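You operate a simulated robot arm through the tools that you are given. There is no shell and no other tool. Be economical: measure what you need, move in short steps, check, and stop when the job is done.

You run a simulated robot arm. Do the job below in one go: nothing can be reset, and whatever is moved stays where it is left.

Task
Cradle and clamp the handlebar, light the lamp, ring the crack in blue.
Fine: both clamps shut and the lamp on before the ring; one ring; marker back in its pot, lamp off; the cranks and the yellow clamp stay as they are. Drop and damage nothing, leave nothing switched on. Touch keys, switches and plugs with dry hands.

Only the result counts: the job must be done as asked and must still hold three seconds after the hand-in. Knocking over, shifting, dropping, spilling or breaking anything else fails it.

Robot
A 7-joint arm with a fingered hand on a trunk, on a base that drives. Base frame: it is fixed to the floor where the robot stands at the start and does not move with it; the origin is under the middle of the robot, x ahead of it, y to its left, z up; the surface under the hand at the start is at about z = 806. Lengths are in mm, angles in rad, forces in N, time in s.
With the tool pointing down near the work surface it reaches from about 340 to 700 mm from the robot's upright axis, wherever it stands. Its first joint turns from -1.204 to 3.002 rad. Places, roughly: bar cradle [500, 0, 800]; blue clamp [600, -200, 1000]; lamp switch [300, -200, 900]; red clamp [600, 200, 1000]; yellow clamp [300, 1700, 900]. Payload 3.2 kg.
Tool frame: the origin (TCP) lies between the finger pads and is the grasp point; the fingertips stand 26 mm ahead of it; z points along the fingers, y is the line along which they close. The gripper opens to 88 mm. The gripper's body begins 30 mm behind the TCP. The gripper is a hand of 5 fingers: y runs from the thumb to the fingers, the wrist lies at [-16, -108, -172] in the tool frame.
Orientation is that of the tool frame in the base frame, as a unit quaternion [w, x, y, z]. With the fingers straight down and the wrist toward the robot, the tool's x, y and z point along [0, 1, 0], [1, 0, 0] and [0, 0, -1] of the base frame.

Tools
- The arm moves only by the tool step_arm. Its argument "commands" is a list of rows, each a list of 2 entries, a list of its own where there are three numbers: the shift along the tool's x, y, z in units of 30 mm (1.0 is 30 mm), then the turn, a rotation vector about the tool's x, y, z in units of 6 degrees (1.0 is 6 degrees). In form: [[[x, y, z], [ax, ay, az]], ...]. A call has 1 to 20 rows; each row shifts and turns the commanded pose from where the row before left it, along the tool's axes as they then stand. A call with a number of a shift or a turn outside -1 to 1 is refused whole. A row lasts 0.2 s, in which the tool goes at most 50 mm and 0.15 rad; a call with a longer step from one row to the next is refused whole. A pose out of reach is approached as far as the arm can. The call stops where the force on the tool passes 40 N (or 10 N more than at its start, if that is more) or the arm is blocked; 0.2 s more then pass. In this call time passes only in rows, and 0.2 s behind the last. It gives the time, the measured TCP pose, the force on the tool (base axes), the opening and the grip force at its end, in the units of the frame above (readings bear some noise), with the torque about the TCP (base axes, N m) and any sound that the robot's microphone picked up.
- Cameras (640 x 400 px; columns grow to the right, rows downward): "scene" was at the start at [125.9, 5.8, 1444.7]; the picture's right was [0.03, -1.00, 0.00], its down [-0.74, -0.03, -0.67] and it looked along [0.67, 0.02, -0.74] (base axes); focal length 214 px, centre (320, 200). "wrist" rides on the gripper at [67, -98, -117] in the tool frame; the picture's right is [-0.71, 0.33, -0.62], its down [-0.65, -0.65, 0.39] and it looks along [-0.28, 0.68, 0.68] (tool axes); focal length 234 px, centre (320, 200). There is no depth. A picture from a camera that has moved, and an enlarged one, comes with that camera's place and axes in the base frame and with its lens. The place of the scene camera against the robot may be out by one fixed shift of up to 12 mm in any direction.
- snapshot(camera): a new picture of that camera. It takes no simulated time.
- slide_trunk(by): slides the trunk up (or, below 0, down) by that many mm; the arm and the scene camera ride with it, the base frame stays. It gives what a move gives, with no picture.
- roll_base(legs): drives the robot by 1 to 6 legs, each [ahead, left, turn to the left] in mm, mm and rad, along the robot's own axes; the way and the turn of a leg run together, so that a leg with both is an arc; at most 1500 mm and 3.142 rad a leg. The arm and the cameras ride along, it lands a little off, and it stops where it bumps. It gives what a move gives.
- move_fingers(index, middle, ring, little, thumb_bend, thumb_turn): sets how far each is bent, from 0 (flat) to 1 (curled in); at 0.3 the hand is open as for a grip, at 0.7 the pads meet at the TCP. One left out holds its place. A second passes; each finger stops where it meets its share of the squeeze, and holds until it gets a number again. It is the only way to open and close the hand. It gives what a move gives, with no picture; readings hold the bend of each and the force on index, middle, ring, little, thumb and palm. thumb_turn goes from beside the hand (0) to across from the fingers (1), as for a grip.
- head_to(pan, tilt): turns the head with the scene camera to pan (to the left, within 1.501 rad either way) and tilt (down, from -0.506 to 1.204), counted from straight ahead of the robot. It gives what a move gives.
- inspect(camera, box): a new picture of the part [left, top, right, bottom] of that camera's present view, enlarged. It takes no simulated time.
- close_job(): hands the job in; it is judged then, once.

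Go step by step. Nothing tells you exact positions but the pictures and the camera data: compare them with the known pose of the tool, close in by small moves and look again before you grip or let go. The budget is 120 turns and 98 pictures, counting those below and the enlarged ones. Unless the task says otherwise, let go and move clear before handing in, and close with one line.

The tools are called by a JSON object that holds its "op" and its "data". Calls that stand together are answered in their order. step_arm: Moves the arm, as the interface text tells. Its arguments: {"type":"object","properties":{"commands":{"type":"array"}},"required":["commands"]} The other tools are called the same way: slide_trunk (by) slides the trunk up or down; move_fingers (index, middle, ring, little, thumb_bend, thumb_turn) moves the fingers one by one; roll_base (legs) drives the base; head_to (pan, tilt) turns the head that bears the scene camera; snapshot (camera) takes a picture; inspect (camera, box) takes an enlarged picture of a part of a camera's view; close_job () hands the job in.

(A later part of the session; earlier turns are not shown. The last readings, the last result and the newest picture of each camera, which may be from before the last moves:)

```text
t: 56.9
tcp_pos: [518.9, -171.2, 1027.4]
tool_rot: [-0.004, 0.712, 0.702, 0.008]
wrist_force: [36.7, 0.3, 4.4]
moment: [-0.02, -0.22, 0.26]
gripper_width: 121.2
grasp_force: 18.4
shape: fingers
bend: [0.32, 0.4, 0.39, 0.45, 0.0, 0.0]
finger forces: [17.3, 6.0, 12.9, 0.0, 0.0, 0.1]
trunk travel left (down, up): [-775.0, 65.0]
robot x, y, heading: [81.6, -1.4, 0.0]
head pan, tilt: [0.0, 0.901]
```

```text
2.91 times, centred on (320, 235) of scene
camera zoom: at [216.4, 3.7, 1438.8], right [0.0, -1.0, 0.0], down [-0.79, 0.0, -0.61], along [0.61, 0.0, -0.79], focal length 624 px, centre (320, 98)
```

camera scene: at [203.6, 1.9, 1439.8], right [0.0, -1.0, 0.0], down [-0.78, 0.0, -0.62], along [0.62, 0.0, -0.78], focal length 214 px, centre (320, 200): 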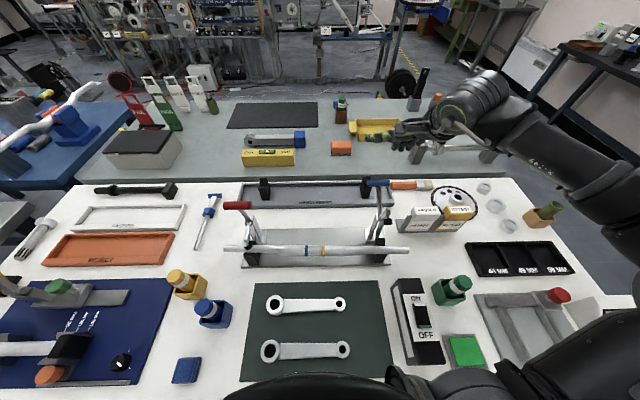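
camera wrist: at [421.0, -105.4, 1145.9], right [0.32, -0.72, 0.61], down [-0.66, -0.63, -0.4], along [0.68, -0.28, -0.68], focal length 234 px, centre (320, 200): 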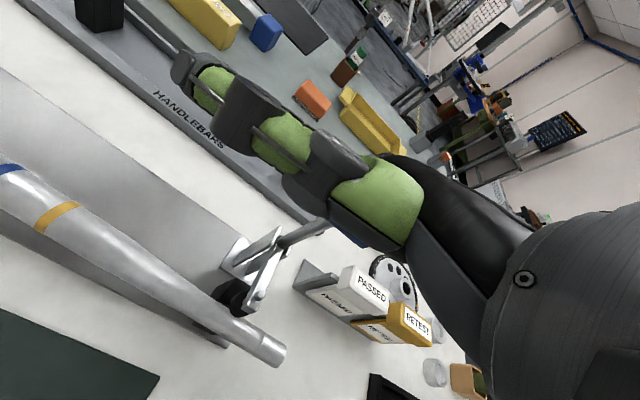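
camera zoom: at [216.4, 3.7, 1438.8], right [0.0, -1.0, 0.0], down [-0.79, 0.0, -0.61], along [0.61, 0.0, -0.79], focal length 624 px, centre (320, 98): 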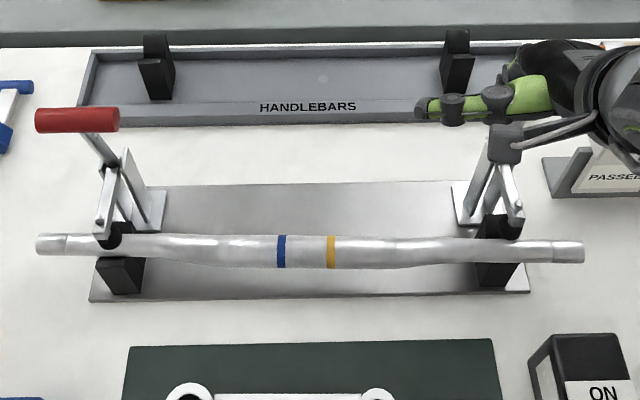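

The right end isn't in its V: it sits about 12 mm forward, so the blue pad presses its rear side. I'll back off and see whether the blue lever falls open.

{"op": "step_arm", "data": {"commands": [[[0, 0.4, 0], [0, 0, 0]], [[0, 0.5, 0], [0, 0, 0]], [[0, 0.5, 0], [0, 0, 0]], [[0, 0.5, 0.1], [0, 0, 0]], [[0, 0.5, 0.1], [0, 0, 0]], [[0, 0.5, 0], [0, 0, 0]], [[0, 0.5, -0.3], [0, 0, 0]], [[0, 0, -1], [0, 0, 0]], [[0, 0, -1], [0, 0, 0]], [[0, 0, -1], [0, 0, 0]]]}}

{"op": "inspect", "data": {"camera": "scene", "box": [210, 160, 430, 290]}}

```text
t: 59.0
tcp_pos: [611.2, -174.7, 1120.5]
tool_rot: [-0.007, 0.712, 0.702, 0.006]
wrist_force: [0.2, 0.8, 1.2]
moment: [-0.01, 0.02, -0.03]
gripper_width: 116.2
grasp_force: 0.1
shape: fingers
bend: [0.45, 0.45, 0.45, 0.45, 0.0, 0.0]
finger forces: [0.0, 0.1, 0.0, 0.1, 0.1, 0.0]
trunk travel left (down, up): [-775.0, 65.0]
robot x, y, heading: [77.9, -3.0, -0.006]
head pan, tilt: [0.0, 0.901]
```

```text
2.91 times, centred on (320, 225) of scene
camera zoom: at [203.5, 3.9, 1439.8], right [0.0, -1.0, 0.0], down [-0.78, 0.0, -0.62], along [0.62, 0.0, -0.78], focal length 624 px, centre (320, 127)
```

zoom: 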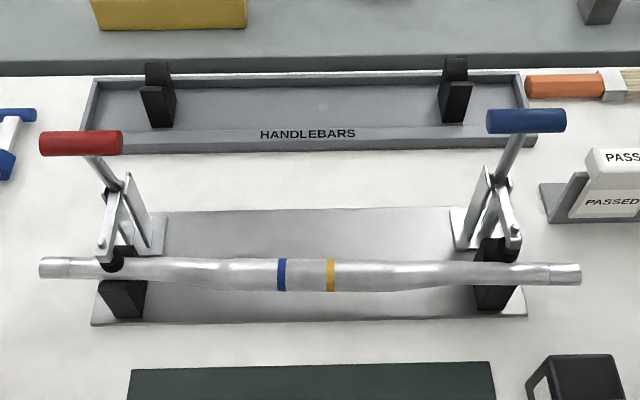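

The lever stays where left. I'll push it back open from the front with the backs of the fingers.

{"op": "step_arm", "data": {"commands": [[[0, -1, 0], [0, 0, 0]], [[0, -1, 0], [0, 0, 0]], [[0, -1, 0], [0, 0, 0]], [[0, -1, 0], [0, 0, 0]], [[0, -0.5, 0], [0, 0, 0]], [[0, 0, 0.8], [0, 0, 0]], [[0, 0, 0.8], [0, 0, 0]], [[0, 0, 0.8], [0, 0, 0]], [[0, 0, 0.8], [0, 0, 0]]]}}

{"op": "snapshot", "data": {"camera": "wrist"}}

```text
t: 61.0
tcp_pos: [481.7, -172.6, 1026.3]
tool_rot: [-0.006, 0.712, 0.702, 0.006]
wrist_force: [-0.6, 0.0, 1.1]
moment: [0.0, -0.02, 0.0]
gripper_width: 116.3
grasp_force: 0.0
shape: fingers
bend: [0.45, 0.45, 0.45, 0.45, 0.0, 0.0]
finger forces: [0.0, 0.0, 0.0, 0.0, 0.0, 0.1]
out of reach, approached as far as the arm can: row 9
trunk travel left (down, up): [-775.0, 65.0]
robot x, y, heading: [77.0, -2.5, 0.005]
head pan, tilt: [0.0, 0.901]
```

```text
26 pictures are left
camera wrist: at [384.8, -105.2, 1146.2], right [0.32, -0.72, 0.61], down [-0.66, -0.63, -0.4], along [0.68, -0.28, -0.68], focal length 234 px, centre (320, 200)
```

wrist: 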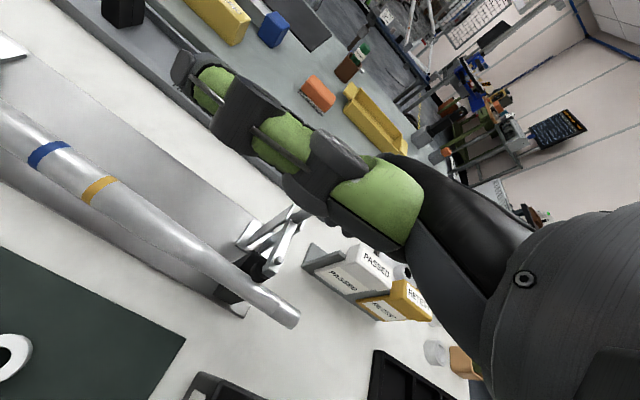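

{"op": "step_arm", "data": {"commands": [[[0, 0.5, 0], [0, 0, 0]], [[0, 0.5, 0], [0, 0, 0]], [[0, 0.5, 0.05], [0, 0, 0]], [[0, 0.5, 0.1], [0, 0, 0]], [[0, 0.5, 0.2], [0, 0, 0]], [[0, 0.5, 0.25], [0, 0, 0]], [[0, 0.5, 0.3], [0, 0, 0]]]}}

{"op": "inspect", "data": {"camera": "scene", "box": [210, 160, 430, 290]}}

```text
t: 62.6
tcp_pos: [587.9, -173.0, 1000.4]
tool_rot: [-0.006, 0.712, 0.702, 0.007]
wrist_force: [-1.8, 0.7, 1.2]
moment: [-0.03, -0.02, 0.01]
gripper_width: 116.5
grasp_force: 0.7
shape: fingers
bend: [0.45, 0.48, 0.45, 0.45, 0.0, 0.0]
finger forces: [0.0, 2.0, 0.1, 0.1, 0.0, 0.1]
trunk travel left (down, up): [-775.0, 65.0]
robot x, y, heading: [84.2, 1.3, -0.0]
head pan, tilt: [0.0, 0.901]
```

```text
2.91 times, centred on (320, 225) of scene
camera zoom: at [204.2, 3.7, 1439.8], right [0.0, -1.0, 0.0], down [-0.78, 0.0, -0.62], along [0.62, 0.0, -0.78], focal length 624 px, centre (320, 127)
```

zoom: 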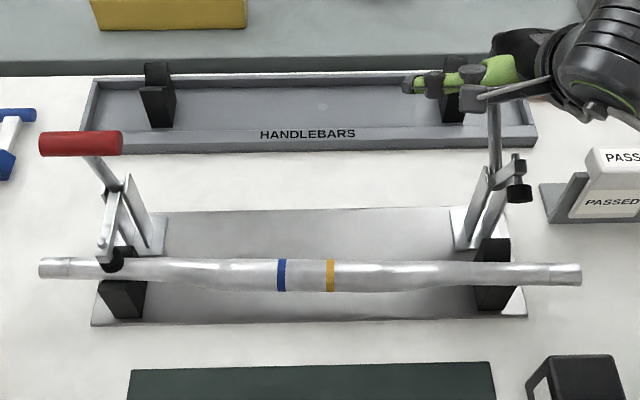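

Blue clamp is open again. I'll raise the hand, restore the thumb, back the base up 80 mm for better reach, and come in front of the bar's right side.

{"op": "step_arm", "data": {"commands": [[[0, -0.3, -0.7], [0, 0, 0]], [[0, 0, -1], [0, 0, 0]], [[0, 0, -1], [0, 0, 0]], [[0, 0, -0.7], [0, 0, 0]]]}}

{"op": "move_fingers", "data": {"index": 0.55, "middle": 0.55, "ring": 0.55, "little": 0.55, "thumb_bend": 0.3, "thumb_turn": 1.0}}

{"op": "roll_base", "data": {"legs": [[-80, 0, 0]]}}

{"op": "step_arm", "data": {"commands": [[[0.5, -0.9, 0], [0, 0, 0]], [[0.5, -0.9, 0], [0, 0, 0]], [[0.5, -0.9, 0], [0, 0, 0]], [[0.5, -0.9, 0], [0, 0, 0]], [[0, 0, 0.9], [0, 0, 0]], [[0, 0, 0.9], [0, 0, 0]], [[0, 0, 0.9], [0, 0, 0]], [[0, 0, 0.9], [0, 0, 0]]]}}

```text
t: 63.6
tcp_pos: [574.4, -176.3, 1102.1]
tool_rot: [-0.006, 0.712, 0.703, 0.006]
wrist_force: [-0.3, -0.3, 0.2]
moment: [-0.05, -0.04, -0.02]
gripper_width: 116.5
grasp_force: 0.1
shape: fingers
bend: [0.45, 0.45, 0.45, 0.45, 0.0, 0.0]
finger forces: [0.0, 0.0, 0.0, 0.1, 0.1, 0.0]
trunk travel left (down, up): [-775.0, 65.0]
robot x, y, heading: [83.8, -1.3, 0.001]
head pan, tilt: [0.0, 0.901]
```

```text
t: 64.7
tcp_pos: [574.8, -176.4, 1100.5]
tool_rot: [-0.006, 0.712, 0.702, 0.006]
wrist_force: [0.0, -0.2, 0.1]
moment: [0.04, 0.03, 0.02]
gripper_width: 62.5
grasp_force: 0.1
shape: fingers
bend: [0.55, 0.55, 0.55, 0.55, 0.3, 0.97]
finger forces: [0.0, 0.0, 0.0, 0.1, 0.0, 0.0]
trunk travel left (down, up): [-775.0, 65.0]
robot x, y, heading: [79.6, -2.1, -0.002]
head pan, tilt: [0.0, 0.901]
```

```text
t: 65.7
tcp_pos: [494.9, -174.9, 1101.1]
tool_rot: [-0.006, 0.711, 0.703, 0.007]
wrist_force: [0.2, 0.3, 0.0]
moment: [0.01, -0.01, 0.01]
gripper_width: 62.3
grasp_force: 0.2
shape: fingers
bend: [0.55, 0.55, 0.55, 0.55, 0.3, 0.97]
finger forces: [0.0, 0.1, 0.0, 0.0, 0.0, 0.1]
trunk travel left (down, up): [-775.0, 65.0]
robot x, y, heading: [2.8, 0.9, -0.003]
head pan, tilt: [0.0, 0.901]
```

```text
t: 67.5
tcp_pos: [407.0, -108.3, 997.1]
tool_rot: [-0.006, 0.711, 0.703, 0.006]
wrist_force: [-0.7, 0.1, -0.2]
moment: [0.01, -0.01, 0.0]
gripper_width: 62.5
grasp_force: 0.0
shape: fingers
bend: [0.55, 0.55, 0.55, 0.55, 0.3, 0.97]
finger forces: [0.1, 0.0, 0.0, 0.0, 0.0, 0.1]
out of reach, approached as far as the arm can: row 6, 7, 8
trunk travel left (down, up): [-775.0, 65.0]
robot x, y, heading: [-0.7, 1.2, -0.002]
head pan, tilt: [0.0, 0.901]
```

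{"op": "step_arm", "data": {"commands": [[[0, -0.1, 0.7], [0, 0, 0]], [[0, 0, 0.7], [0, 0, 0]], [[0, 0, 0.7], [0, 0, 0]], [[0, 0, 0.7], [0, 0, 0]], [[0, 0, 0.7], [0, 0, 0]]]}}

{"op": "snapshot", "data": {"camera": "wrist"}}

```text
t: 68.7
tcp_pos: [409.2, -105.5, 895.4]
tool_rot: [-0.005, 0.711, 0.703, 0.006]
wrist_force: [0.1, 0.0, 0.2]
moment: [0.01, 0.0, -0.01]
gripper_width: 62.4
grasp_force: 0.1
shape: fingers
bend: [0.55, 0.55, 0.55, 0.55, 0.3, 0.97]
finger forces: [0.1, 0.0, 0.0, 0.0, 0.0, 0.0]
out of reach, approached as far as the arm can: row 1
trunk travel left (down, up): [-775.0, 65.0]
robot x, y, heading: [1.9, 1.5, 0.0]
head pan, tilt: [0.0, 0.901]
```

```text
24 pictures are left
camera wrist: at [311.8, -40.3, 1013.7], right [0.32, -0.72, 0.61], down [-0.66, -0.63, -0.4], along [0.68, -0.28, -0.68], focal length 234 px, centre (320, 200)
```

wrist: 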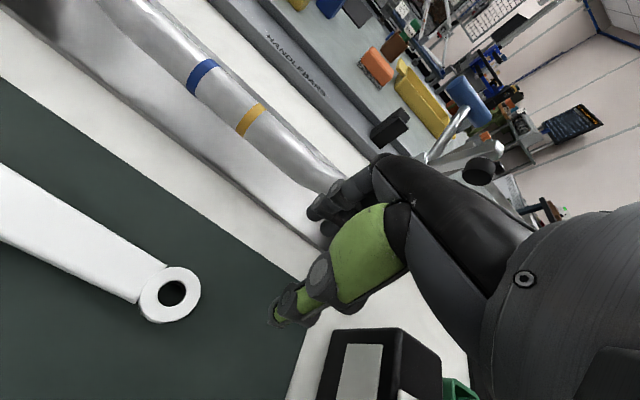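

{"op": "step_arm", "data": {"commands": [[[0, 0.2, 0.1], [0, 0, 0]], [[0, 0.2, 0], [0, 0, 0]], [[0, 0.2, 0], [0, 0, 0]]]}}

```text
t: 69.5
tcp_pos: [426.5, -106.8, 890.7]
tool_rot: [-0.006, 0.711, 0.703, 0.007]
wrist_force: [-0.9, 0.1, 0.6]
moment: [0.0, 0.02, 0.0]
gripper_width: 62.6
grasp_force: 0.1
shape: fingers
bend: [0.55, 0.55, 0.55, 0.55, 0.3, 0.97]
finger forces: [0.1, 0.1, 0.0, 0.1, 0.1, 0.0]
trunk travel left (down, up): [-775.0, 65.0]
robot x, y, heading: [0.4, 2.4, 0.002]
head pan, tilt: [0.0, 0.901]
```

{"op": "step_arm", "data": {"commands": [[[0, 0.15, 0], [0, 0, 0]], [[0, 0.15, 0], [0, 0, 0]], [[0, 0.15, 0], [0, 0, 0]]]}}

{"op": "snapshot", "data": {"camera": "wrist"}}

```text
t: 70.3
tcp_pos: [438.2, -105.1, 890.1]
tool_rot: [-0.007, 0.711, 0.703, 0.006]
wrist_force: [-0.3, -0.2, 0.8]
moment: [-0.01, 0.02, -0.01]
gripper_width: 62.2
grasp_force: 0.3
shape: fingers
bend: [0.55, 0.56, 0.55, 0.55, 0.3, 0.97]
finger forces: [0.1, 1.0, 0.0, 0.1, 0.0, 0.0]
trunk travel left (down, up): [-775.0, 65.0]
robot x, y, heading: [-0.3, -2.5, 0.003]
head pan, tilt: [0.0, 0.901]
```

```text
23 pictures are left
camera wrist: at [341.4, -40.1, 1009.6], right [0.32, -0.72, 0.61], down [-0.66, -0.63, -0.4], along [0.68, -0.28, -0.68], focal length 234 px, centre (320, 200)
```

wrist: 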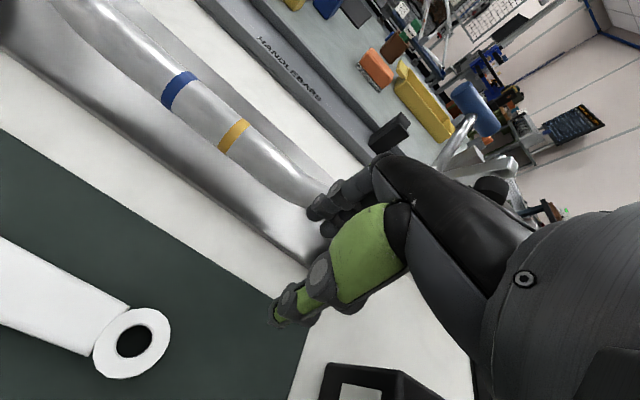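

Contact is just made. I'll push about 12 mm.

{"op": "step_arm", "data": {"commands": [[[0, 0.13, 0], [0, 0, 0]], [[0, 0.13, 0], [0, 0, 0]], [[0, 0.13, 0], [0, 0, 0]]]}}

{"op": "inspect", "data": {"camera": "scene", "box": [210, 130, 430, 260]}}

```text
t: 71.1
tcp_pos: [445.6, -105.5, 892.5]
tool_rot: [-0.006, 0.711, 0.703, 0.007]
wrist_force: [-13.1, 0.6, 5.2]
moment: [-0.09, 0.06, -0.21]
gripper_width: 60.5
grasp_force: 7.4
shape: fingers
bend: [0.56, 0.62, 0.58, 0.55, 0.3, 0.97]
finger forces: [1.7, 7.0, 5.2, 0.0, 0.1, 0.1]
trunk travel left (down, up): [-775.0, 65.0]
robot x, y, heading: [2.9, -0.5, 0.001]
head pan, tilt: [0.0, 0.901]
```

```text
2.91 times, centred on (320, 195) of scene
camera zoom: at [119.2, 3.9, 1440.3], right [0.0, -1.0, 0.0], down [-0.78, 0.0, -0.62], along [0.62, 0.0, -0.78], focal length 624 px, centre (320, 214)
```

zoom: 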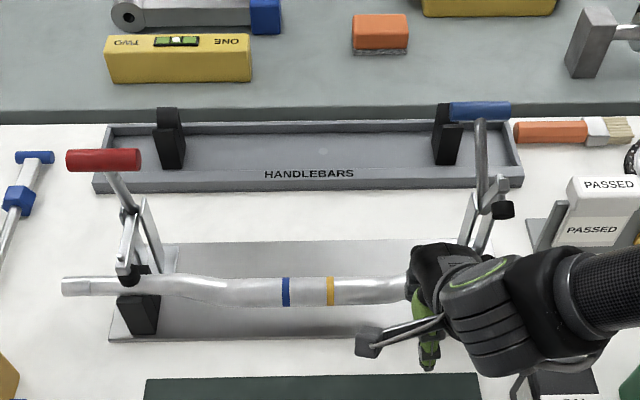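

{"op": "step_arm", "data": {"commands": [[[0, 0.13, 0], [0, 0, 0]], [[0, 0.13, 0], [0, 0, 0]], [[0, 0.13, 0], [0, 0, 0]]]}}

{"op": "inspect", "data": {"camera": "scene", "box": [210, 130, 430, 260]}}

```text
t: 71.9
tcp_pos: [453.7, -106.3, 892.3]
tool_rot: [-0.005, 0.711, 0.703, 0.008]
wrist_force: [-28.1, 1.3, 13.4]
moment: [-0.36, 0.02, -0.46]
gripper_width: 54.7
grasp_force: 16.8
shape: fingers
bend: [0.6, 0.71, 0.61, 0.57, 0.3, 0.97]
finger forces: [5.6, 9.5, 10.1, 7.0, 0.0, 0.0]
trunk travel left (down, up): [-775.0, 65.0]
robot x, y, heading: [-1.8, 0.4, 0.004]
head pan, tilt: [0.0, 0.901]
```

```text
2.91 times, centred on (320, 195) of scene
camera zoom: at [113.4, 4.7, 1440.9], right [0.0, -1.0, 0.0], down [-0.78, 0.0, -0.63], along [0.63, 0.0, -0.78], focal length 624 px, centre (320, 214)
```

zoom: 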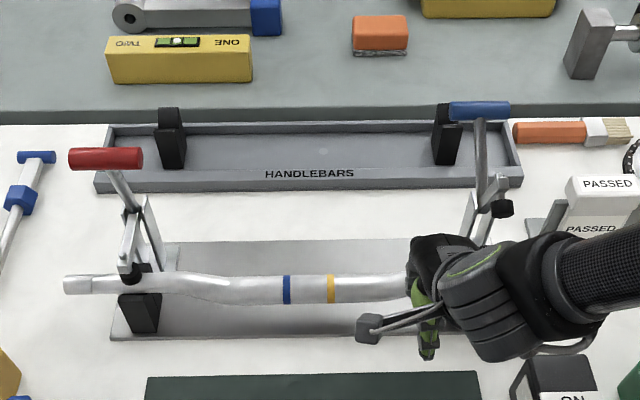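

The red clamp's friction holds the bar, so pushing only flexes the robot. I'll release the pressure, rise, and open the red clamp first so the bar can seat freely.

{"op": "step_arm", "data": {"commands": [[[0, -0.5, 0], [0, 0, 0]], [[0, -0.4, 0], [0, 0, 0]], [[0, 0, -1], [0, 0, 0]], [[0, 0, -1], [0, 0, 0]], [[0, 0, -1], [0, 0, 0]], [[0, 0, -1], [0, 0, 0]], [[0, 0, -1], [0, 0, 0]], [[0, 0, -1], [0, 0, 0]], [[0, 0, -1], [0, 0, 0]], [[1, 0.1, 0], [0, 0, 0]], [[1, 0.1, 0], [0, 0, 0]], [[1, 0.1, 0], [0, 0, 0]], [[1, 0.1, 0], [0, 0, 0]], [[1, 0.1, 0], [0, 0, 0]], [[1, 0.1, 0], [0, 0, 0]], [[1, 0, 0], [0, 0, 0]], [[1, 0, 0], [0, 0, 0]], [[1, 0, 0], [0, 0, 0]], [[1, 0, 0], [0, 0, 0]], [[0.4, 0, 0], [0, 0, 0]]]}}

{"op": "move_fingers", "data": {"index": 0.45, "middle": 0.45, "ring": 0.45, "little": 0.45, "thumb_bend": 0.0, "thumb_turn": 0.0}}

```text
t: 76.1
tcp_pos: [455.6, 200.1, 1105.5]
tool_rot: [-0.006, 0.711, 0.703, 0.006]
wrist_force: [0.5, -0.6, 0.5]
moment: [0.02, 0.0, -0.02]
gripper_width: 62.3
grasp_force: 0.0
shape: fingers
bend: [0.55, 0.55, 0.55, 0.55, 0.3, 0.97]
finger forces: [0.0, 0.0, 0.0, 0.0, 0.1, 0.0]
trunk travel left (down, up): [-775.0, 65.0]
robot x, y, heading: [3.0, 1.9, 0.0]
head pan, tilt: [0.0, 0.901]
```

```text
t: 77.1
tcp_pos: [455.6, 201.4, 1105.9]
tool_rot: [-0.006, 0.711, 0.703, 0.006]
wrist_force: [-0.1, 0.3, -0.5]
moment: [-0.02, -0.02, 0.02]
gripper_width: 115.9
grasp_force: 0.0
shape: fingers
bend: [0.45, 0.45, 0.45, 0.45, 0.01, 0.0]
finger forces: [0.1, 0.0, 0.1, 0.1, 0.0, 0.1]
trunk travel left (down, up): [-775.0, 65.0]
robot x, y, heading: [2.2, 2.0, 0.003]
head pan, tilt: [0.0, 0.901]
```

{"op": "step_arm", "data": {"commands": [[[0.15, -0.2, 0.65], [0, 0, 0]], [[0, 0, 0.65], [0, 0, 0]], [[0, 0, 0.65], [0, 0, 0]], [[0, 0, 0.65], [0, 0, 0]], [[0, 0.5, 0], [0, 0, 0]], [[0, 0.5, 0], [0, 0, 0]], [[0, 0.5, 0], [0, 0, 0]], [[0, 0.5, 0], [0, 0, 0]], [[0, 0.5, 0.05], [0, 0, 0]], [[0, 0.5, 0.1], [0, 0, 0]], [[0, 0.5, 0.2], [0, 0, 0]], [[0, 0.5, 0.25], [0, 0, 0]], [[0, 0.5, 0.3], [0, 0, 0]]]}}

{"op": "snapshot", "data": {"camera": "scene"}}

```text
t: 79.9
tcp_pos: [586.7, 206.0, 998.3]
tool_rot: [-0.005, 0.711, 0.703, 0.006]
wrist_force: [-2.8, -0.6, 1.3]
moment: [-0.01, 0.0, -0.04]
gripper_width: 115.6
grasp_force: 1.4
shape: fingers
bend: [0.46, 0.47, 0.46, 0.45, 0.01, 0.0]
finger forces: [0.8, 1.9, 0.2, 0.1, 0.0, 0.0]
trunk travel left (down, up): [-775.0, 65.0]
robot x, y, heading: [-1.6, -3.6, 0.002]
head pan, tilt: [0.0, 0.901]
```

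```text
20 pictures are left
camera scene: at [122.6, 3.1, 1440.0], right [0.0, -1.0, 0.0], down [-0.78, 0.0, -0.62], along [0.62, 0.0, -0.78], focal length 214 px, centre (320, 200)
```

scene: 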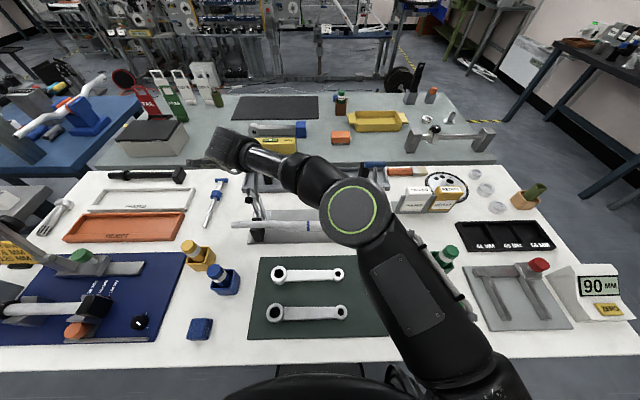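

Red is open. Back to the right side to nudge the now-free bar into its V.

{"op": "step_arm", "data": {"commands": [[[0, -0.4, 0], [0, 0, 0]], [[0, -0.2, -1], [0, 0, 0]], [[0, 0, -1], [0, 0, 0]], [[0, 0, -1], [0, 0, 0]], [[0, 0, -0.8], [0, 0, 0]], [[-0.95, -0.45, 0], [0, 0, 0]], [[-0.95, -0.45, 0], [0, 0, 0]], [[-0.95, -0.45, 0], [0, 0, 0]], [[-0.95, -0.45, 0], [0, 0, 0]], [[-0.95, -0.45, 0], [0, 0, 0]], [[-0.95, -0.45, 0], [0, 0, 0]], [[-0.95, -0.45, 0], [0, 0, 0]], [[-0.95, -0.45, 0], [0, 0, 0]], [[-0.95, -0.45, 0], [0, 0, 0]], [[-0.95, -0.45, 0], [0, 0, 0]], [[-0.95, -0.4, 0], [0, 0, 0]]]}}

{"op": "move_fingers", "data": {"index": 0.6, "middle": 0.6, "ring": 0.6, "little": 0.6, "thumb_bend": 0.3, "thumb_turn": 1.0}}

{"op": "step_arm", "data": {"commands": [[[0, 0, 0.9], [0, 0, 0]], [[0, 0, 0.9], [0, 0, 0]], [[0, 0, 0.9], [0, 0, 0]], [[0, 0, 0.9], [0, 0, 0]]]}}

```text
t: 83.3
tcp_pos: [416.9, -108.0, 1108.9]
tool_rot: [-0.005, 0.711, 0.703, 0.007]
wrist_force: [0.7, 0.0, 0.1]
moment: [0.0, 0.0, -0.02]
gripper_width: 115.9
grasp_force: 0.1
shape: fingers
bend: [0.45, 0.45, 0.45, 0.45, 0.01, 0.0]
finger forces: [0.0, 0.0, 0.0, 0.0, 0.0, 0.0]
trunk travel left (down, up): [-775.0, 65.0]
robot x, y, heading: [2.9, 2.3, -0.001]
head pan, tilt: [0.0, 0.901]
```

```text
t: 84.3
tcp_pos: [416.9, -108.1, 1108.7]
tool_rot: [-0.006, 0.711, 0.703, 0.006]
wrist_force: [-0.5, 0.0, -0.6]
moment: [0.02, -0.02, 0.01]
gripper_width: 57.5
grasp_force: 0.1
shape: fingers
bend: [0.6, 0.6, 0.6, 0.6, 0.3, 0.97]
finger forces: [0.0, 0.0, 0.1, 0.1, 0.0, 0.1]
trunk travel left (down, up): [-775.0, 65.0]
robot x, y, heading: [2.2, 2.8, 0.002]
head pan, tilt: [0.0, 0.901]
```

```text
t: 85.3
tcp_pos: [418.8, -104.6, 1002.0]
tool_rot: [-0.007, 0.711, 0.703, 0.006]
wrist_force: [0.8, 0.1, -0.1]
moment: [-0.01, -0.02, 0.01]
gripper_width: 57.1
grasp_force: 0.1
shape: fingers
bend: [0.6, 0.6, 0.6, 0.6, 0.3, 0.97]
finger forces: [0.0, 0.0, 0.1, 0.1, 0.0, 0.1]
trunk travel left (down, up): [-775.0, 65.0]
robot x, y, heading: [-0.6, -0.9, -0.001]
head pan, tilt: [0.0, 0.901]
```

{"op": "step_arm", "data": {"commands": [[[0, -0.1, 0.9], [0, 0, 0]], [[0, 0, 0.9], [0, 0, 0]], [[0, 0, 0.9], [0, 0, 0]], [[0, 0, 0.95], [0, 0, 0]], [[0, 0.3, 0], [0, 0, 0]], [[0, 0.3, 0], [0, 0, 0]], [[0, 0.2, 0], [0, 0, 0]]]}}

{"op": "step_arm", "data": {"commands": [[[0, 0.15, 0], [0, 0, 0]], [[0, 0.15, 0], [0, 0, 0]]]}}

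{"op": "inspect", "data": {"camera": "scene", "box": [210, 130, 430, 260]}}

```text
t: 86.9
tcp_pos: [439.4, -102.8, 889.7]
tool_rot: [-0.006, 0.712, 0.702, 0.006]
wrist_force: [0.3, -0.7, 0.5]
moment: [0.05, 0.01, 0.01]
gripper_width: 57.1
grasp_force: 0.0
shape: fingers
bend: [0.6, 0.6, 0.6, 0.6, 0.3, 0.97]
finger forces: [0.0, 0.0, 0.1, 0.0, 0.0, 0.0]
trunk travel left (down, up): [-775.0, 65.0]
robot x, y, heading: [0.7, -1.1, 0.001]
head pan, tilt: [0.0, 0.901]
```

```text
t: 87.5
tcp_pos: [446.8, -103.4, 891.0]
tool_rot: [-0.007, 0.711, 0.703, 0.007]
wrist_force: [-3.6, 0.4, 2.4]
moment: [0.0, -0.02, -0.01]
gripper_width: 57.2
grasp_force: 2.1
shape: fingers
bend: [0.6, 0.63, 0.61, 0.6, 0.3, 0.97]
finger forces: [0.1, 3.5, 1.0, 0.1, 0.0, 0.0]
trunk travel left (down, up): [-775.0, 65.0]
robot x, y, heading: [2.5, 2.5, 0.005]
head pan, tilt: [0.0, 0.901]
```

```text
2.91 times, centred on (320, 195) of scene
camera zoom: at [122.3, 3.8, 1440.0], right [0.0, -1.0, 0.0], down [-0.78, 0.0, -0.62], along [0.62, 0.0, -0.78], focal length 624 px, centre (320, 214)
```

zoom: 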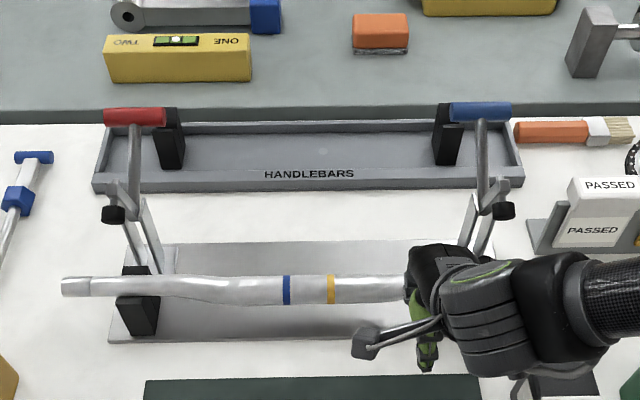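

{"op": "step_arm", "data": {"commands": [[[0, 0.13, 0], [0, 0, 0]], [[0, 0.13, 0], [0, 0, 0]]]}}

{"op": "step_arm", "data": {"commands": [[[0, 0.13, 0], [0, 0, 0]], [[0, 0.13, 0], [0, 0, 0]]]}}

{"op": "inspect", "data": {"camera": "scene", "box": [210, 130, 430, 260]}}

```text
t: 88.1
tcp_pos: [454.4, -103.6, 893.7]
tool_rot: [-0.005, 0.711, 0.703, 0.008]
wrist_force: [-12.0, 1.1, 7.3]
moment: [-0.16, -0.04, -0.21]
gripper_width: 56.0
grasp_force: 6.4
shape: fingers
bend: [0.61, 0.66, 0.63, 0.6, 0.3, 0.97]
finger forces: [1.1, 6.7, 5.8, 0.1, 0.0, 0.0]
trunk travel left (down, up): [-775.0, 65.0]
robot x, y, heading: [-0.0, -2.6, -0.002]
head pan, tilt: [0.0, 0.901]
```

```text
t: 88.7
tcp_pos: [456.2, -103.3, 893.6]
tool_rot: [-0.006, 0.711, 0.703, 0.008]
wrist_force: [-20.3, 2.7, 7.7]
moment: [-0.12, 0.12, -0.29]
gripper_width: 52.1
grasp_force: 10.9
shape: fingers
bend: [0.63, 0.71, 0.65, 0.6, 0.3, 0.97]
finger forces: [3.0, 9.3, 7.7, 0.7, 0.0, 0.0]
trunk travel left (down, up): [-775.0, 65.0]
robot x, y, heading: [9.7, -1.0, -0.001]
head pan, tilt: [0.0, 0.901]
```

```text
2.91 times, centred on (320, 195) of scene
camera zoom: at [116.6, 4.4, 1440.5], right [0.0, -1.0, 0.0], down [-0.78, 0.0, -0.63], along [0.63, 0.0, -0.78], focal length 624 px, centre (320, 214)
```

zoom: 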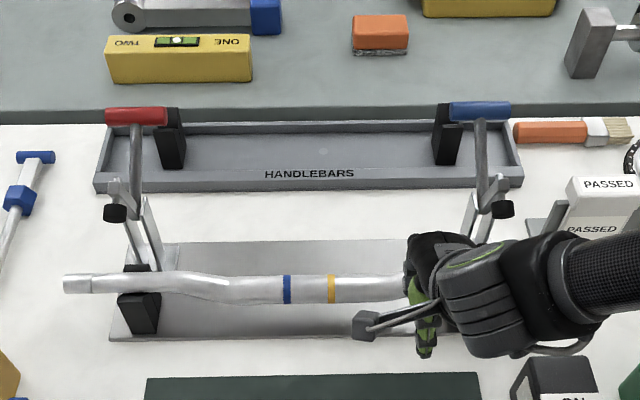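

A 20 N push doesn't move it, so it may in fact be seated. I'll back off and take a close look at the right V-block with the wrist camera.

{"op": "step_arm", "data": {"commands": [[[0, -0.5, 0], [0, 0, 0]], [[0, -0.4, 0], [0, 0, 0]], [[0, -0.2, -0.9], [0, 0, 0]], [[-0.8, 0, -1], [0, 0, 0]], [[-1, 0, -0.9], [0, 0, 0]]]}}

{"op": "inspect", "data": {"camera": "wrist", "box": [160, 60, 480, 260]}}

{"op": "inspect", "data": {"camera": "scene", "box": [210, 130, 430, 260]}}

```text
t: 89.9
tcp_pos: [427.9, -148.0, 967.5]
tool_rot: [-0.006, 0.711, 0.704, 0.006]
wrist_force: [-0.3, -0.1, 0.4]
moment: [0.0, 0.0, -0.01]
gripper_width: 57.0
grasp_force: 0.1
shape: fingers
bend: [0.6, 0.6, 0.6, 0.6, 0.3, 0.97]
finger forces: [0.1, 0.0, 0.0, 0.1, 0.0, 0.0]
out of reach, approached as far as the arm can: row 5
trunk travel left (down, up): [-775.0, 65.0]
robot x, y, heading: [-0.4, 1.0, 0.002]
head pan, tilt: [0.0, 0.901]
```

```text
2.00 times, centred on (320, 160) of wrist
camera zoom: at [331.5, -82.8, 1087.2], right [0.32, -0.72, 0.61], down [-0.66, -0.63, -0.4], along [0.68, -0.28, -0.68], focal length 468 px, centre (320, 280)
```

zoom: 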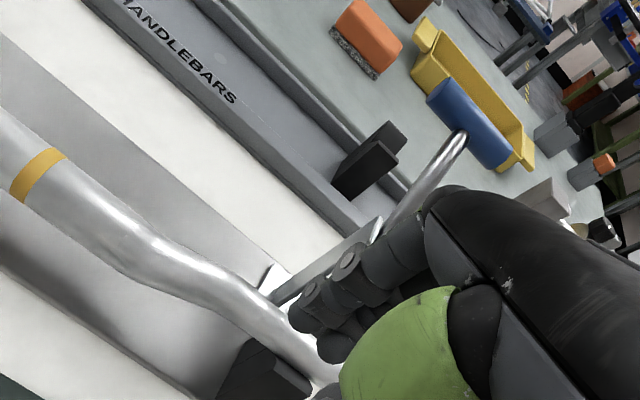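

```text
2.91 times, centred on (320, 195) of scene
camera zoom: at [123.1, 3.8, 1439.9], right [0.0, -1.0, 0.0], down [-0.78, 0.0, -0.62], along [0.62, 0.0, -0.78], focal length 624 px, centre (320, 214)
```

zoom: 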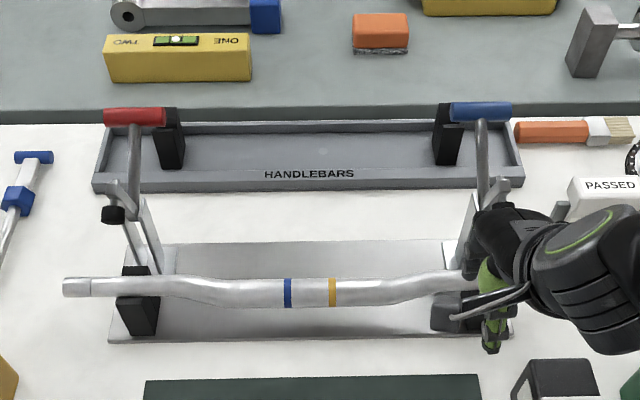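

The bar now looks parallel with both V-blocks, so the nudge did seat it. Next I'll close the blue clamp again.

{"op": "move_fingers", "data": {"index": 0.45, "middle": 0.45, "ring": 0.45, "little": 0.45, "thumb_bend": 0.0, "thumb_turn": 0.0}}

{"op": "step_arm", "data": {"commands": [[[0, 0, -1], [0, 0, 0]], [[0, 0, -1], [0, 0, 0]], [[0, 0, -1], [0, 0, 0]], [[0, 0, -1], [0, 0, 0]], [[0, 0, -0.9], [0, 0, 0]], [[-0.12, 0.95, 0], [0, 0, 0]], [[-0.12, 0.95, 0], [0, 0, 0]], [[-0.12, 0.95, 0], [0, 0, 0]], [[-0.12, 0.95, 0], [0, 0, 0]], [[-0.12, 0.95, 0], [0, 0, 0]], [[-0.12, 0.95, 0], [0, 0, 0]], [[-0.12, 0.97, 0], [0, 0, 0]]]}}

```text
t: 90.9
tcp_pos: [429.3, -148.9, 968.7]
tool_rot: [-0.006, 0.711, 0.703, 0.006]
wrist_force: [-0.2, 0.4, -0.1]
moment: [0.02, 0.02, 0.04]
gripper_width: 115.9
grasp_force: 0.1
shape: fingers
bend: [0.45, 0.45, 0.45, 0.45, 0.01, 0.0]
finger forces: [0.0, 0.0, 0.0, 0.1, 0.0, 0.0]
trunk travel left (down, up): [-775.0, 65.0]
robot x, y, heading: [1.4, 1.7, 0.002]
head pan, tilt: [0.0, 0.901]
```

```text
t: 92.7
tcp_pos: [498.5, -155.5, 968.8]
tool_rot: [-0.009, 0.709, 0.705, 0.005]
wrist_force: [-19.7, 2.6, 19.2]
moment: [-0.61, -0.12, -0.26]
gripper_width: 116.0
grasp_force: 17.3
shape: fingers
bend: [0.45, 0.45, 0.66, 0.45, 0.0, 0.0]
finger forces: [0.0, 7.2, 27.5, 0.0, 0.0, 0.0]
out of reach, approached as far as the arm can: row 1, 2, 3, 4, 5
trunk travel left (down, up): [-775.0, 65.0]
robot x, y, heading: [-1.8, 2.4, 0.004]
head pan, tilt: [0.0, 0.901]
stopped in row 9: the force on the tool passed its limit at 61 N (the readings are from after the stop); the commanded pose is now the measured one
```

The upward move was out of reach near the body and the fingers bumped the blue clamp's arm. I'll retract a little and look.

{"op": "step_arm", "data": {"commands": [[[0.2, -0.8, 0], [0, 0, 0]], [[0, -0.5, -0.3], [0, 0, 0]]]}}

{"op": "snapshot", "data": {"camera": "scene"}}

```text
t: 93.3
tcp_pos: [462.8, -149.4, 975.9]
tool_rot: [-0.01, 0.71, 0.704, 0.005]
wrist_force: [-9.4, -2.4, 6.7]
moment: [-0.16, -0.3, -0.39]
gripper_width: 116.1
grasp_force: 5.4
shape: fingers
bend: [0.45, 0.44, 0.48, 0.45, 0.0, 0.0]
finger forces: [0.0, 0.6, 10.4, 0.0, 0.0, 0.0]
trunk travel left (down, up): [-775.0, 65.0]
robot x, y, heading: [-2.2, -2.3, 0.003]
head pan, tilt: [0.0, 0.901]
```

```text
15 pictures are left
camera scene: at [117.9, 4.1, 1440.3], right [0.0, -1.0, 0.0], down [-0.78, 0.0, -0.62], along [0.62, 0.0, -0.78], focal length 214 px, centre (320, 200)
```

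scene: 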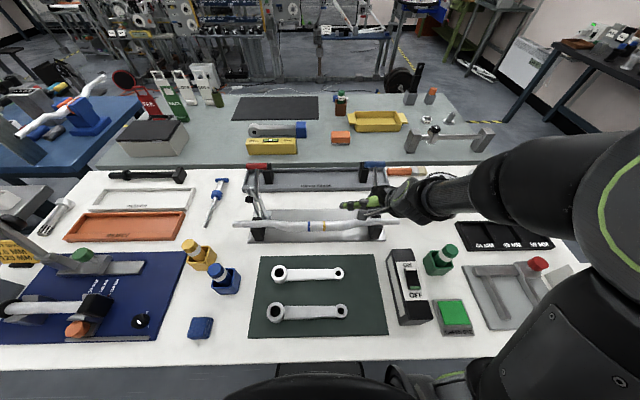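

{"op": "inspect", "data": {"camera": "scene", "box": [220, 150, 420, 250]}}

```text
3.20 times, centred on (320, 200) of scene
camera zoom: at [117.9, 4.1, 1440.3], right [0.0, -1.0, 0.0], down [-0.78, 0.0, -0.62], along [0.62, 0.0, -0.78], focal length 686 px, centre (320, 200)
```

zoom: 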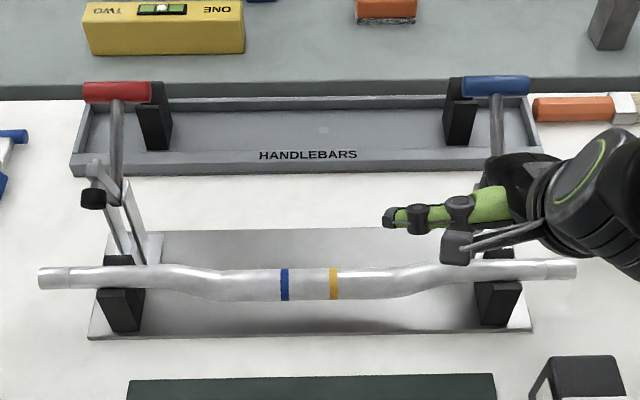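

The bar sits fine in both V's. I'll slide the hand back and left, clear of the clamp, and then go up.

{"op": "step_arm", "data": {"commands": [[[0, -0.8, 0], [0, 0, 0]], [[0.5, -0.3, -0.2], [0, 0, 0]], [[1, 0, -0.2], [0, 0, 0]], [[1, 0, -0.5], [0, 0, 0]], [[1, 0.3, -0.8], [0, 0, 0]], [[0.4, 0.5, -1], [0, 0, 0]], [[0, 0.2, -1], [0, 0, 0]], [[0, 0.2, -1], [0, 0, 0]]]}}

```text
t: 95.1
tcp_pos: [473.7, -35.4, 1114.7]
tool_rot: [-0.012, 0.71, 0.705, 0.002]
wrist_force: [0.1, -0.5, 0.6]
moment: [0.01, -0.01, -0.01]
gripper_width: 116.3
grasp_force: 0.0
shape: fingers
bend: [0.45, 0.45, 0.45, 0.45, 0.0, 0.0]
finger forces: [0.0, 0.0, 0.0, 0.0, 0.0, 0.0]
out of reach, approached as far as the arm can: row 2
trunk travel left (down, up): [-775.0, 65.0]
robot x, y, heading: [1.1, 3.3, 0.006]
head pan, tilt: [0.0, 0.901]
```

{"op": "step_arm", "data": {"commands": [[[-0.7, 0.8, 0], [0, 0, 0]], [[-0.8, 0.9, 0], [0, 0, 0]], [[-0.8, 0.9, 0], [0, 0, 0]], [[-0.8, 0.9, 0], [0, 0, 0]], [[-0.8, 0.9, 0], [0, 0, 0]], [[-0.75, 0.8, 0], [0, 0, 0]]]}}

{"op": "step_arm", "data": {"commands": [[[0, 0, 0.7], [0, 0, 0]], [[0, 0, 0.7], [0, 0, 0]], [[0, 0, 0.8], [0, 0, 0]], [[0, 0, 0.7], [0, 0, 0]], [[0, 0, 0.7], [0, 0, 0]], [[0, 0, 0.6], [0, 0, 0]]]}}

```text
t: 96.5
tcp_pos: [627.4, -179.5, 1111.2]
tool_rot: [-0.013, 0.709, 0.705, 0.003]
wrist_force: [-0.4, 0.0, 0.0]
moment: [-0.04, 0.02, 0.01]
gripper_width: 116.2
grasp_force: 0.1
shape: fingers
bend: [0.45, 0.45, 0.45, 0.45, 0.0, 0.0]
finger forces: [0.1, 0.0, 0.0, 0.0, 0.0, 0.0]
trunk travel left (down, up): [-775.0, 65.0]
robot x, y, heading: [-0.8, -0.4, 0.001]
head pan, tilt: [0.0, 0.901]
```

```text
t: 97.9
tcp_pos: [628.1, -173.4, 985.0]
tool_rot: [-0.012, 0.71, 0.704, 0.004]
wrist_force: [0.9, -0.1, -0.2]
moment: [0.03, -0.05, -0.03]
gripper_width: 116.3
grasp_force: 0.3
shape: fingers
bend: [0.45, 0.45, 0.45, 0.45, 0.0, 0.0]
finger forces: [0.7, 0.0, 0.0, 0.0, 0.1, 0.1]
trunk travel left (down, up): [-775.0, 65.0]
robot x, y, heading: [1.0, 1.3, 0.0]
head pan, tilt: [0.0, 0.901]
```

{"op": "step_arm", "data": {"commands": [[[0, -0.3, -0.05], [0, 0, 0]], [[0, -0.43, -0.45], [0, 0, 0]], [[0, -0.47, -0.4], [0, 0, 0]], [[0, -0.52, -0.3], [0, 0, 0]], [[0, -0.55, -0.2], [0, 0, 0]], [[0, -0.5, -0.08], [0, 0, 0]], [[0, -0.4, 0], [0, 0, 0]], [[0, -0.4, 0], [0, 0, 0]], [[0, -0.4, 0.0], [0, 0, 0]]]}}

{"op": "step_arm", "data": {"commands": [[[0, -0.3, 0], [0, 0, 0]], [[0, -0.3, 0.05], [0, 0, 0]], [[0, -0.2, 0.1], [0, 0, 0]], [[0, -0.2, 0.1], [0, 0, 0]]]}}

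{"op": "inspect", "data": {"camera": "wrist", "box": [140, 190, 340, 390]}}

```text
t: 99.9
tcp_pos: [511.3, -176.7, 1030.7]
tool_rot: [-0.013, 0.711, 0.703, 0.003]
wrist_force: [9.9, -0.1, -4.0]
moment: [0.01, 0.06, 0.03]
gripper_width: 118.4
grasp_force: 5.2
shape: fingers
bend: [0.4, 0.45, 0.42, 0.45, 0.0, 0.0]
finger forces: [5.6, 0.1, 3.7, 0.0, 0.1, 0.1]
trunk travel left (down, up): [-775.0, 65.0]
robot x, y, heading: [3.1, -1.0, 0.002]
head pan, tilt: [0.0, 0.901]
```

```text
t: 100.7
tcp_pos: [500.6, -176.2, 1031.2]
tool_rot: [-0.007, 0.711, 0.703, 0.01]
wrist_force: [31.9, -0.2, -6.3]
moment: [0.04, 0.05, 0.22]
gripper_width: 121.3
grasp_force: 13.7
shape: fingers
bend: [0.33, 0.4, 0.38, 0.45, 0.0, 0.0]
finger forces: [12.7, 6.3, 9.0, 0.1, 0.0, 0.0]
trunk travel left (down, up): [-775.0, 65.0]
robot x, y, heading: [1.2, 1.1, 0.006]
head pan, tilt: [0.0, 0.901]
stopped in row 3: the force on the tool passed its limit at 42 N (the readings are from after the stop); the commanded pose is now the measured one
```

```text
2.00 times, centred on (240, 290) of wrist
camera zoom: at [403.3, -111.1, 1149.7], right [0.32, -0.72, 0.61], down [-0.66, -0.63, -0.41], along [0.68, -0.27, -0.68], focal length 468 px, centre (480, 20)
```

zoom: 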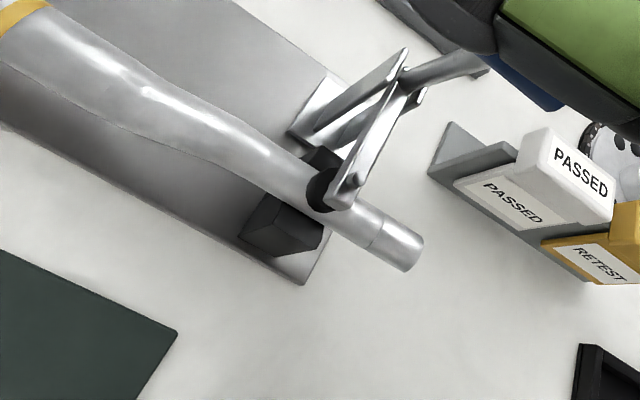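

Blue is properly shut now with its pad on top of the bar. Next, the red clamp again.

{"op": "step_arm", "data": {"commands": [[[0, 0.3, 0], [0, 0, 0]], [[0, 0.3, -0.3], [0, 0, 0]], [[0, 0.3, -0.9], [0, 0, 0]], [[0, 0.3, -1], [0, 0, 0]], [[0.3, 0.3, -0.7], [0, 0, 0]], [[0.95, 0.3, 0], [0, 0, 0]], [[0.95, 0.3, 0], [0, 0, 0]], [[0.95, 0.3, 0], [0, 0, 0]], [[0.95, 0.3, 0], [0, 0, 0]], [[0.95, 0.3, 0], [0, 0, 0]], [[0.95, 0.3, 0], [0, 0, 0]], [[0.95, 0.3, 0], [0, 0, 0]], [[0.95, 0.3, 0], [0, 0, 0]], [[0.95, 0.2, 0], [0, 0, 0]], [[0.95, 0, 0], [0, 0, 0]], [[0.95, 0, 0], [0, 0, 0]], [[0.95, 0, 0], [0, 0, 0]], [[0.95, 0, 0], [0, 0, 0]]]}}

```text
t: 104.5
tcp_pos: [603.1, 183.2, 1129.8]
tool_rot: [-0.006, 0.71, 0.704, 0.01]
wrist_force: [-0.3, -0.6, 0.0]
moment: [0.0, -0.03, 0.01]
gripper_width: 116.1
grasp_force: 0.0
shape: fingers
bend: [0.45, 0.45, 0.45, 0.45, 0.0, 0.0]
finger forces: [0.1, 0.0, 0.0, 0.0, 0.0, 0.0]
out of reach, approached as far as the arm can: row 18
trunk travel left (down, up): [-775.0, 65.0]
robot x, y, heading: [2.1, -0.1, 0.005]
head pan, tilt: [0.0, 0.901]
```

{"op": "roll_base", "data": {"legs": [[80, 0, 0]]}}

{"op": "step_arm", "data": {"commands": [[[0.35, -0.7, 0], [0, 0, 0]], [[0.35, -0.65, 0], [0, 0, 0]], [[0, 0, 0.8], [0, 0, 0]], [[0, 0, 0.8], [0, 0, 0]]]}}

```text
t: 105.5
tcp_pos: [683.8, 183.4, 1129.4]
tool_rot: [-0.005, 0.71, 0.704, 0.01]
wrist_force: [0.3, -0.1, -0.3]
moment: [0.01, 0.04, -0.03]
gripper_width: 116.4
grasp_force: 0.1
shape: fingers
bend: [0.45, 0.45, 0.45, 0.45, 0.0, 0.0]
finger forces: [0.0, 0.0, 0.0, 0.0, 0.0, 0.0]
trunk travel left (down, up): [-775.0, 65.0]
robot x, y, heading: [76.8, 1.1, 0.001]
head pan, tilt: [0.0, 0.901]
```

```text
t: 106.5
tcp_pos: [644.1, 207.0, 1081.7]
tool_rot: [-0.006, 0.71, 0.704, 0.011]
wrist_force: [0.5, 0.2, 0.1]
moment: [-0.01, 0.0, 0.0]
gripper_width: 116.5
grasp_force: 0.0
shape: fingers
bend: [0.45, 0.45, 0.45, 0.45, 0.0, 0.0]
finger forces: [0.1, 0.1, 0.0, 0.0, 0.0, 0.0]
trunk travel left (down, up): [-775.0, 65.0]
robot x, y, heading: [76.6, 1.9, 0.001]
head pan, tilt: [0.0, 0.901]
```

{"op": "step_arm", "data": {"commands": [[[0, -0.5, 0.8], [0, 0, 0]], [[0, 0, 0.8], [0, 0, 0]], [[0, 0, 0.8], [0, 0, 0]], [[0, 0, 0.78], [0, 0, 0]]]}}

{"op": "step_arm", "data": {"commands": [[[0, -0.4, -0.05], [0, 0, 0]], [[0, -0.43, -0.45], [0, 0, 0]], [[0, -0.47, -0.4], [0, 0, 0]], [[0, -0.52, -0.3], [0, 0, 0]], [[0, -0.55, -0.2], [0, 0, 0]], [[0, -0.5, -0.08], [0, 0, 0]], [[0, -0.4, 0], [0, 0, 0]], [[0, -0.4, 0], [0, 0, 0]], [[0, -0.4, 0.0], [0, 0, 0]], [[0, -0.3, 0.0], [0, 0, 0]], [[0, -0.3, 0.05], [0, 0, 0]], [[0, -0.2, 0.1], [0, 0, 0]]]}}

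{"op": "snapshot", "data": {"camera": "wrist"}}

```text
t: 107.5
tcp_pos: [630.4, 208.1, 986.5]
tool_rot: [-0.006, 0.71, 0.704, 0.01]
wrist_force: [-0.2, -0.3, 0.0]
moment: [-0.03, 0.02, 0.01]
gripper_width: 116.2
grasp_force: 0.1
shape: fingers
bend: [0.45, 0.45, 0.45, 0.45, 0.0, 0.0]
finger forces: [0.1, 0.1, 0.1, 0.1, 0.0, 0.0]
trunk travel left (down, up): [-775.0, 65.0]
robot x, y, heading: [76.3, 1.2, -0.001]
head pan, tilt: [0.0, 0.901]
```

```text
t: 110.1
tcp_pos: [494.2, 207.4, 1026.5]
tool_rot: [-0.004, 0.712, 0.702, 0.017]
wrist_force: [31.0, -0.6, 18.4]
moment: [-0.17, -0.89, 0.19]
gripper_width: 121.2
grasp_force: 17.4
shape: fingers
bend: [0.32, 0.39, 0.39, 0.45, 0.0, 0.0]
finger forces: [16.3, 6.2, 12.5, 0.1, 0.1, 0.0]
trunk travel left (down, up): [-775.0, 65.0]
robot x, y, heading: [79.0, 0.7, -0.003]
head pan, tilt: [0.0, 0.901]
```

```text
12 pictures are left
camera wrist: at [394.1, 272.7, 1145.1], right [0.31, -0.73, 0.61], down [-0.66, -0.63, -0.42], along [0.69, -0.27, -0.67], focal length 234 px, centre (320, 200)
```

wrist: 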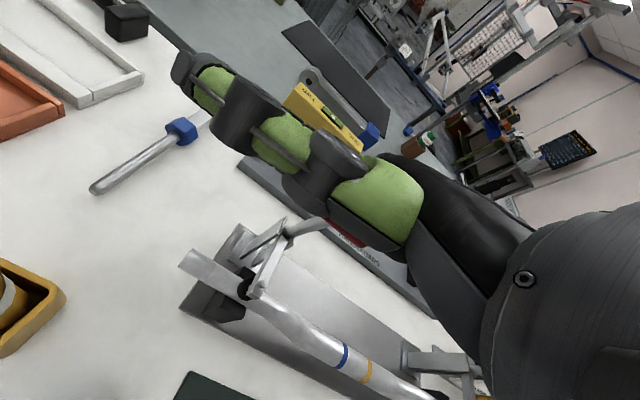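

Both clamps are shut. I'll withdraw up, back the base away to reach the near switch, and form a pointing hand.

{"op": "step_arm", "data": {"commands": [[[0, 0.3, 0], [0, 0, 0]], [[0, 0.3, -0.3], [0, 0, 0]], [[0, 0.3, -0.9], [0, 0, 0]], [[0, 0.2, -1], [0, 0, 0]], [[0, 0, -1], [0, 0, 0]], [[-1, -0.3, 0], [0, 0, 0]], [[-1, -0.3, 0], [0, 0, 0]], [[-1, -0.3, 0], [0, 0, 0]], [[-1, -0.3, 0], [0, 0, 0]], [[-1, 0, 0], [0, 0, 0]], [[-1, 0, 0], [0, 0, 0]], [[-1, 0, 0], [0, 0, 0]], [[-1, 0, 0], [0, 0, 0]], [[-1, 0, 0], [0, 0, 0]]]}}

{"op": "move_fingers", "data": {"index": 0.5, "middle": 1.0, "ring": 1.0, "little": 1.0, "thumb_bend": 0.0, "thumb_turn": 0.0}}

{"op": "roll_base", "data": {"legs": [[-200, 0, 0]]}}

```text
t: 113.1
tcp_pos: [475.4, -67.5, 1112.9]
tool_rot: [-0.006, 0.71, 0.704, 0.012]
wrist_force: [-0.4, -0.3, 1.4]
moment: [0.03, -0.01, 0.01]
gripper_width: 116.4
grasp_force: 0.1
shape: fingers
bend: [0.45, 0.45, 0.45, 0.45, 0.0, 0.0]
finger forces: [0.0, 0.0, 0.0, 0.1, 0.0, 0.0]
trunk travel left (down, up): [-775.0, 65.0]
robot x, y, heading: [78.9, -1.2, -0.0]
head pan, tilt: [0.0, 0.901]
```

```text
t: 114.1
tcp_pos: [475.3, -64.7, 1114.0]
tool_rot: [-0.006, 0.71, 0.704, 0.01]
wrist_force: [-0.4, 1.2, 1.1]
moment: [-0.02, 0.05, 0.0]
gripper_width: 114.1
grasp_force: 0.0
shape: fingers
bend: [0.5, 1.0, 1.0, 1.0, 0.0, 0.0]
finger forces: [0.0, 0.1, 0.0, 0.0, 0.0, 0.0]
trunk travel left (down, up): [-775.0, 65.0]
robot x, y, heading: [80.0, -0.4, 0.005]
head pan, tilt: [0.0, 0.901]
```

```text
t: 115.7
tcp_pos: [276.5, -65.3, 1113.2]
tool_rot: [-0.005, 0.708, 0.706, 0.01]
wrist_force: [0.4, 0.6, 0.0]
moment: [0.01, 0.0, -0.02]
gripper_width: 113.9
grasp_force: 0.1
shape: fingers
bend: [0.5, 1.0, 1.0, 1.0, 0.0, 0.0]
finger forces: [0.0, 0.1, 0.0, 0.0, 0.0, 0.0]
trunk travel left (down, up): [-775.0, 65.0]
robot x, y, heading: [-121.5, 3.7, 0.008]
head pan, tilt: [0.0, 0.901]
```

{"op": "step_arm", "data": {"commands": [[[-0.8, 0.2, 0.5], [0, 0, 0]], [[-0.8, 0.2, 0.5], [0, 0, 0]], [[-0.8, 0.2, 0.5], [0, 0, 0]], [[-0.8, 0.2, 0.5], [0, 0, 0]], [[-0.8, 0.2, 0.5], [0, 0, 0]], [[-0.8, 0.2, 0.5], [0, 0, 0]], [[-0.7, 0.2, 0.5], [0, 0, 0]]]}}

{"op": "snapshot", "data": {"camera": "wrist"}}

```text
t: 117.3
tcp_pos: [317.4, -229.7, 1001.9]
tool_rot: [-0.005, 0.709, 0.705, 0.01]
wrist_force: [-0.7, -0.5, -0.4]
moment: [0.0, -0.02, 0.0]
gripper_width: 113.9
grasp_force: 0.1
shape: fingers
bend: [0.5, 1.0, 1.0, 1.0, 0.0, 0.0]
finger forces: [0.0, 0.1, 0.0, 0.0, 0.0, 0.1]
trunk travel left (down, up): [-775.0, 65.0]
robot x, y, heading: [-118.1, 1.5, 0.007]
head pan, tilt: [0.0, 0.901]
```

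```text
11 pictures are left
camera wrist: at [218.5, -165.4, 1121.2], right [0.32, -0.72, 0.61], down [-0.65, -0.64, -0.41], along [0.68, -0.27, -0.68], focal length 234 px, centre (320, 200)
```

wrist: 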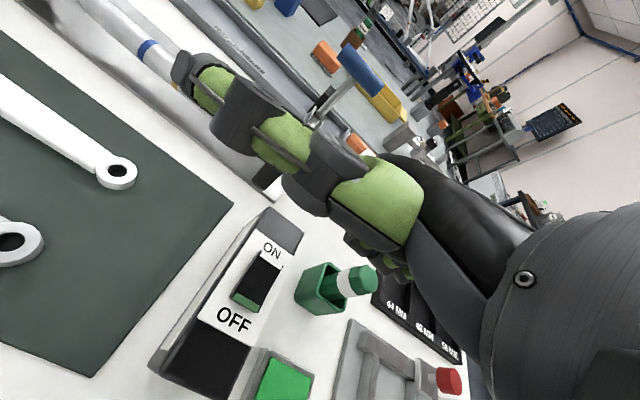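

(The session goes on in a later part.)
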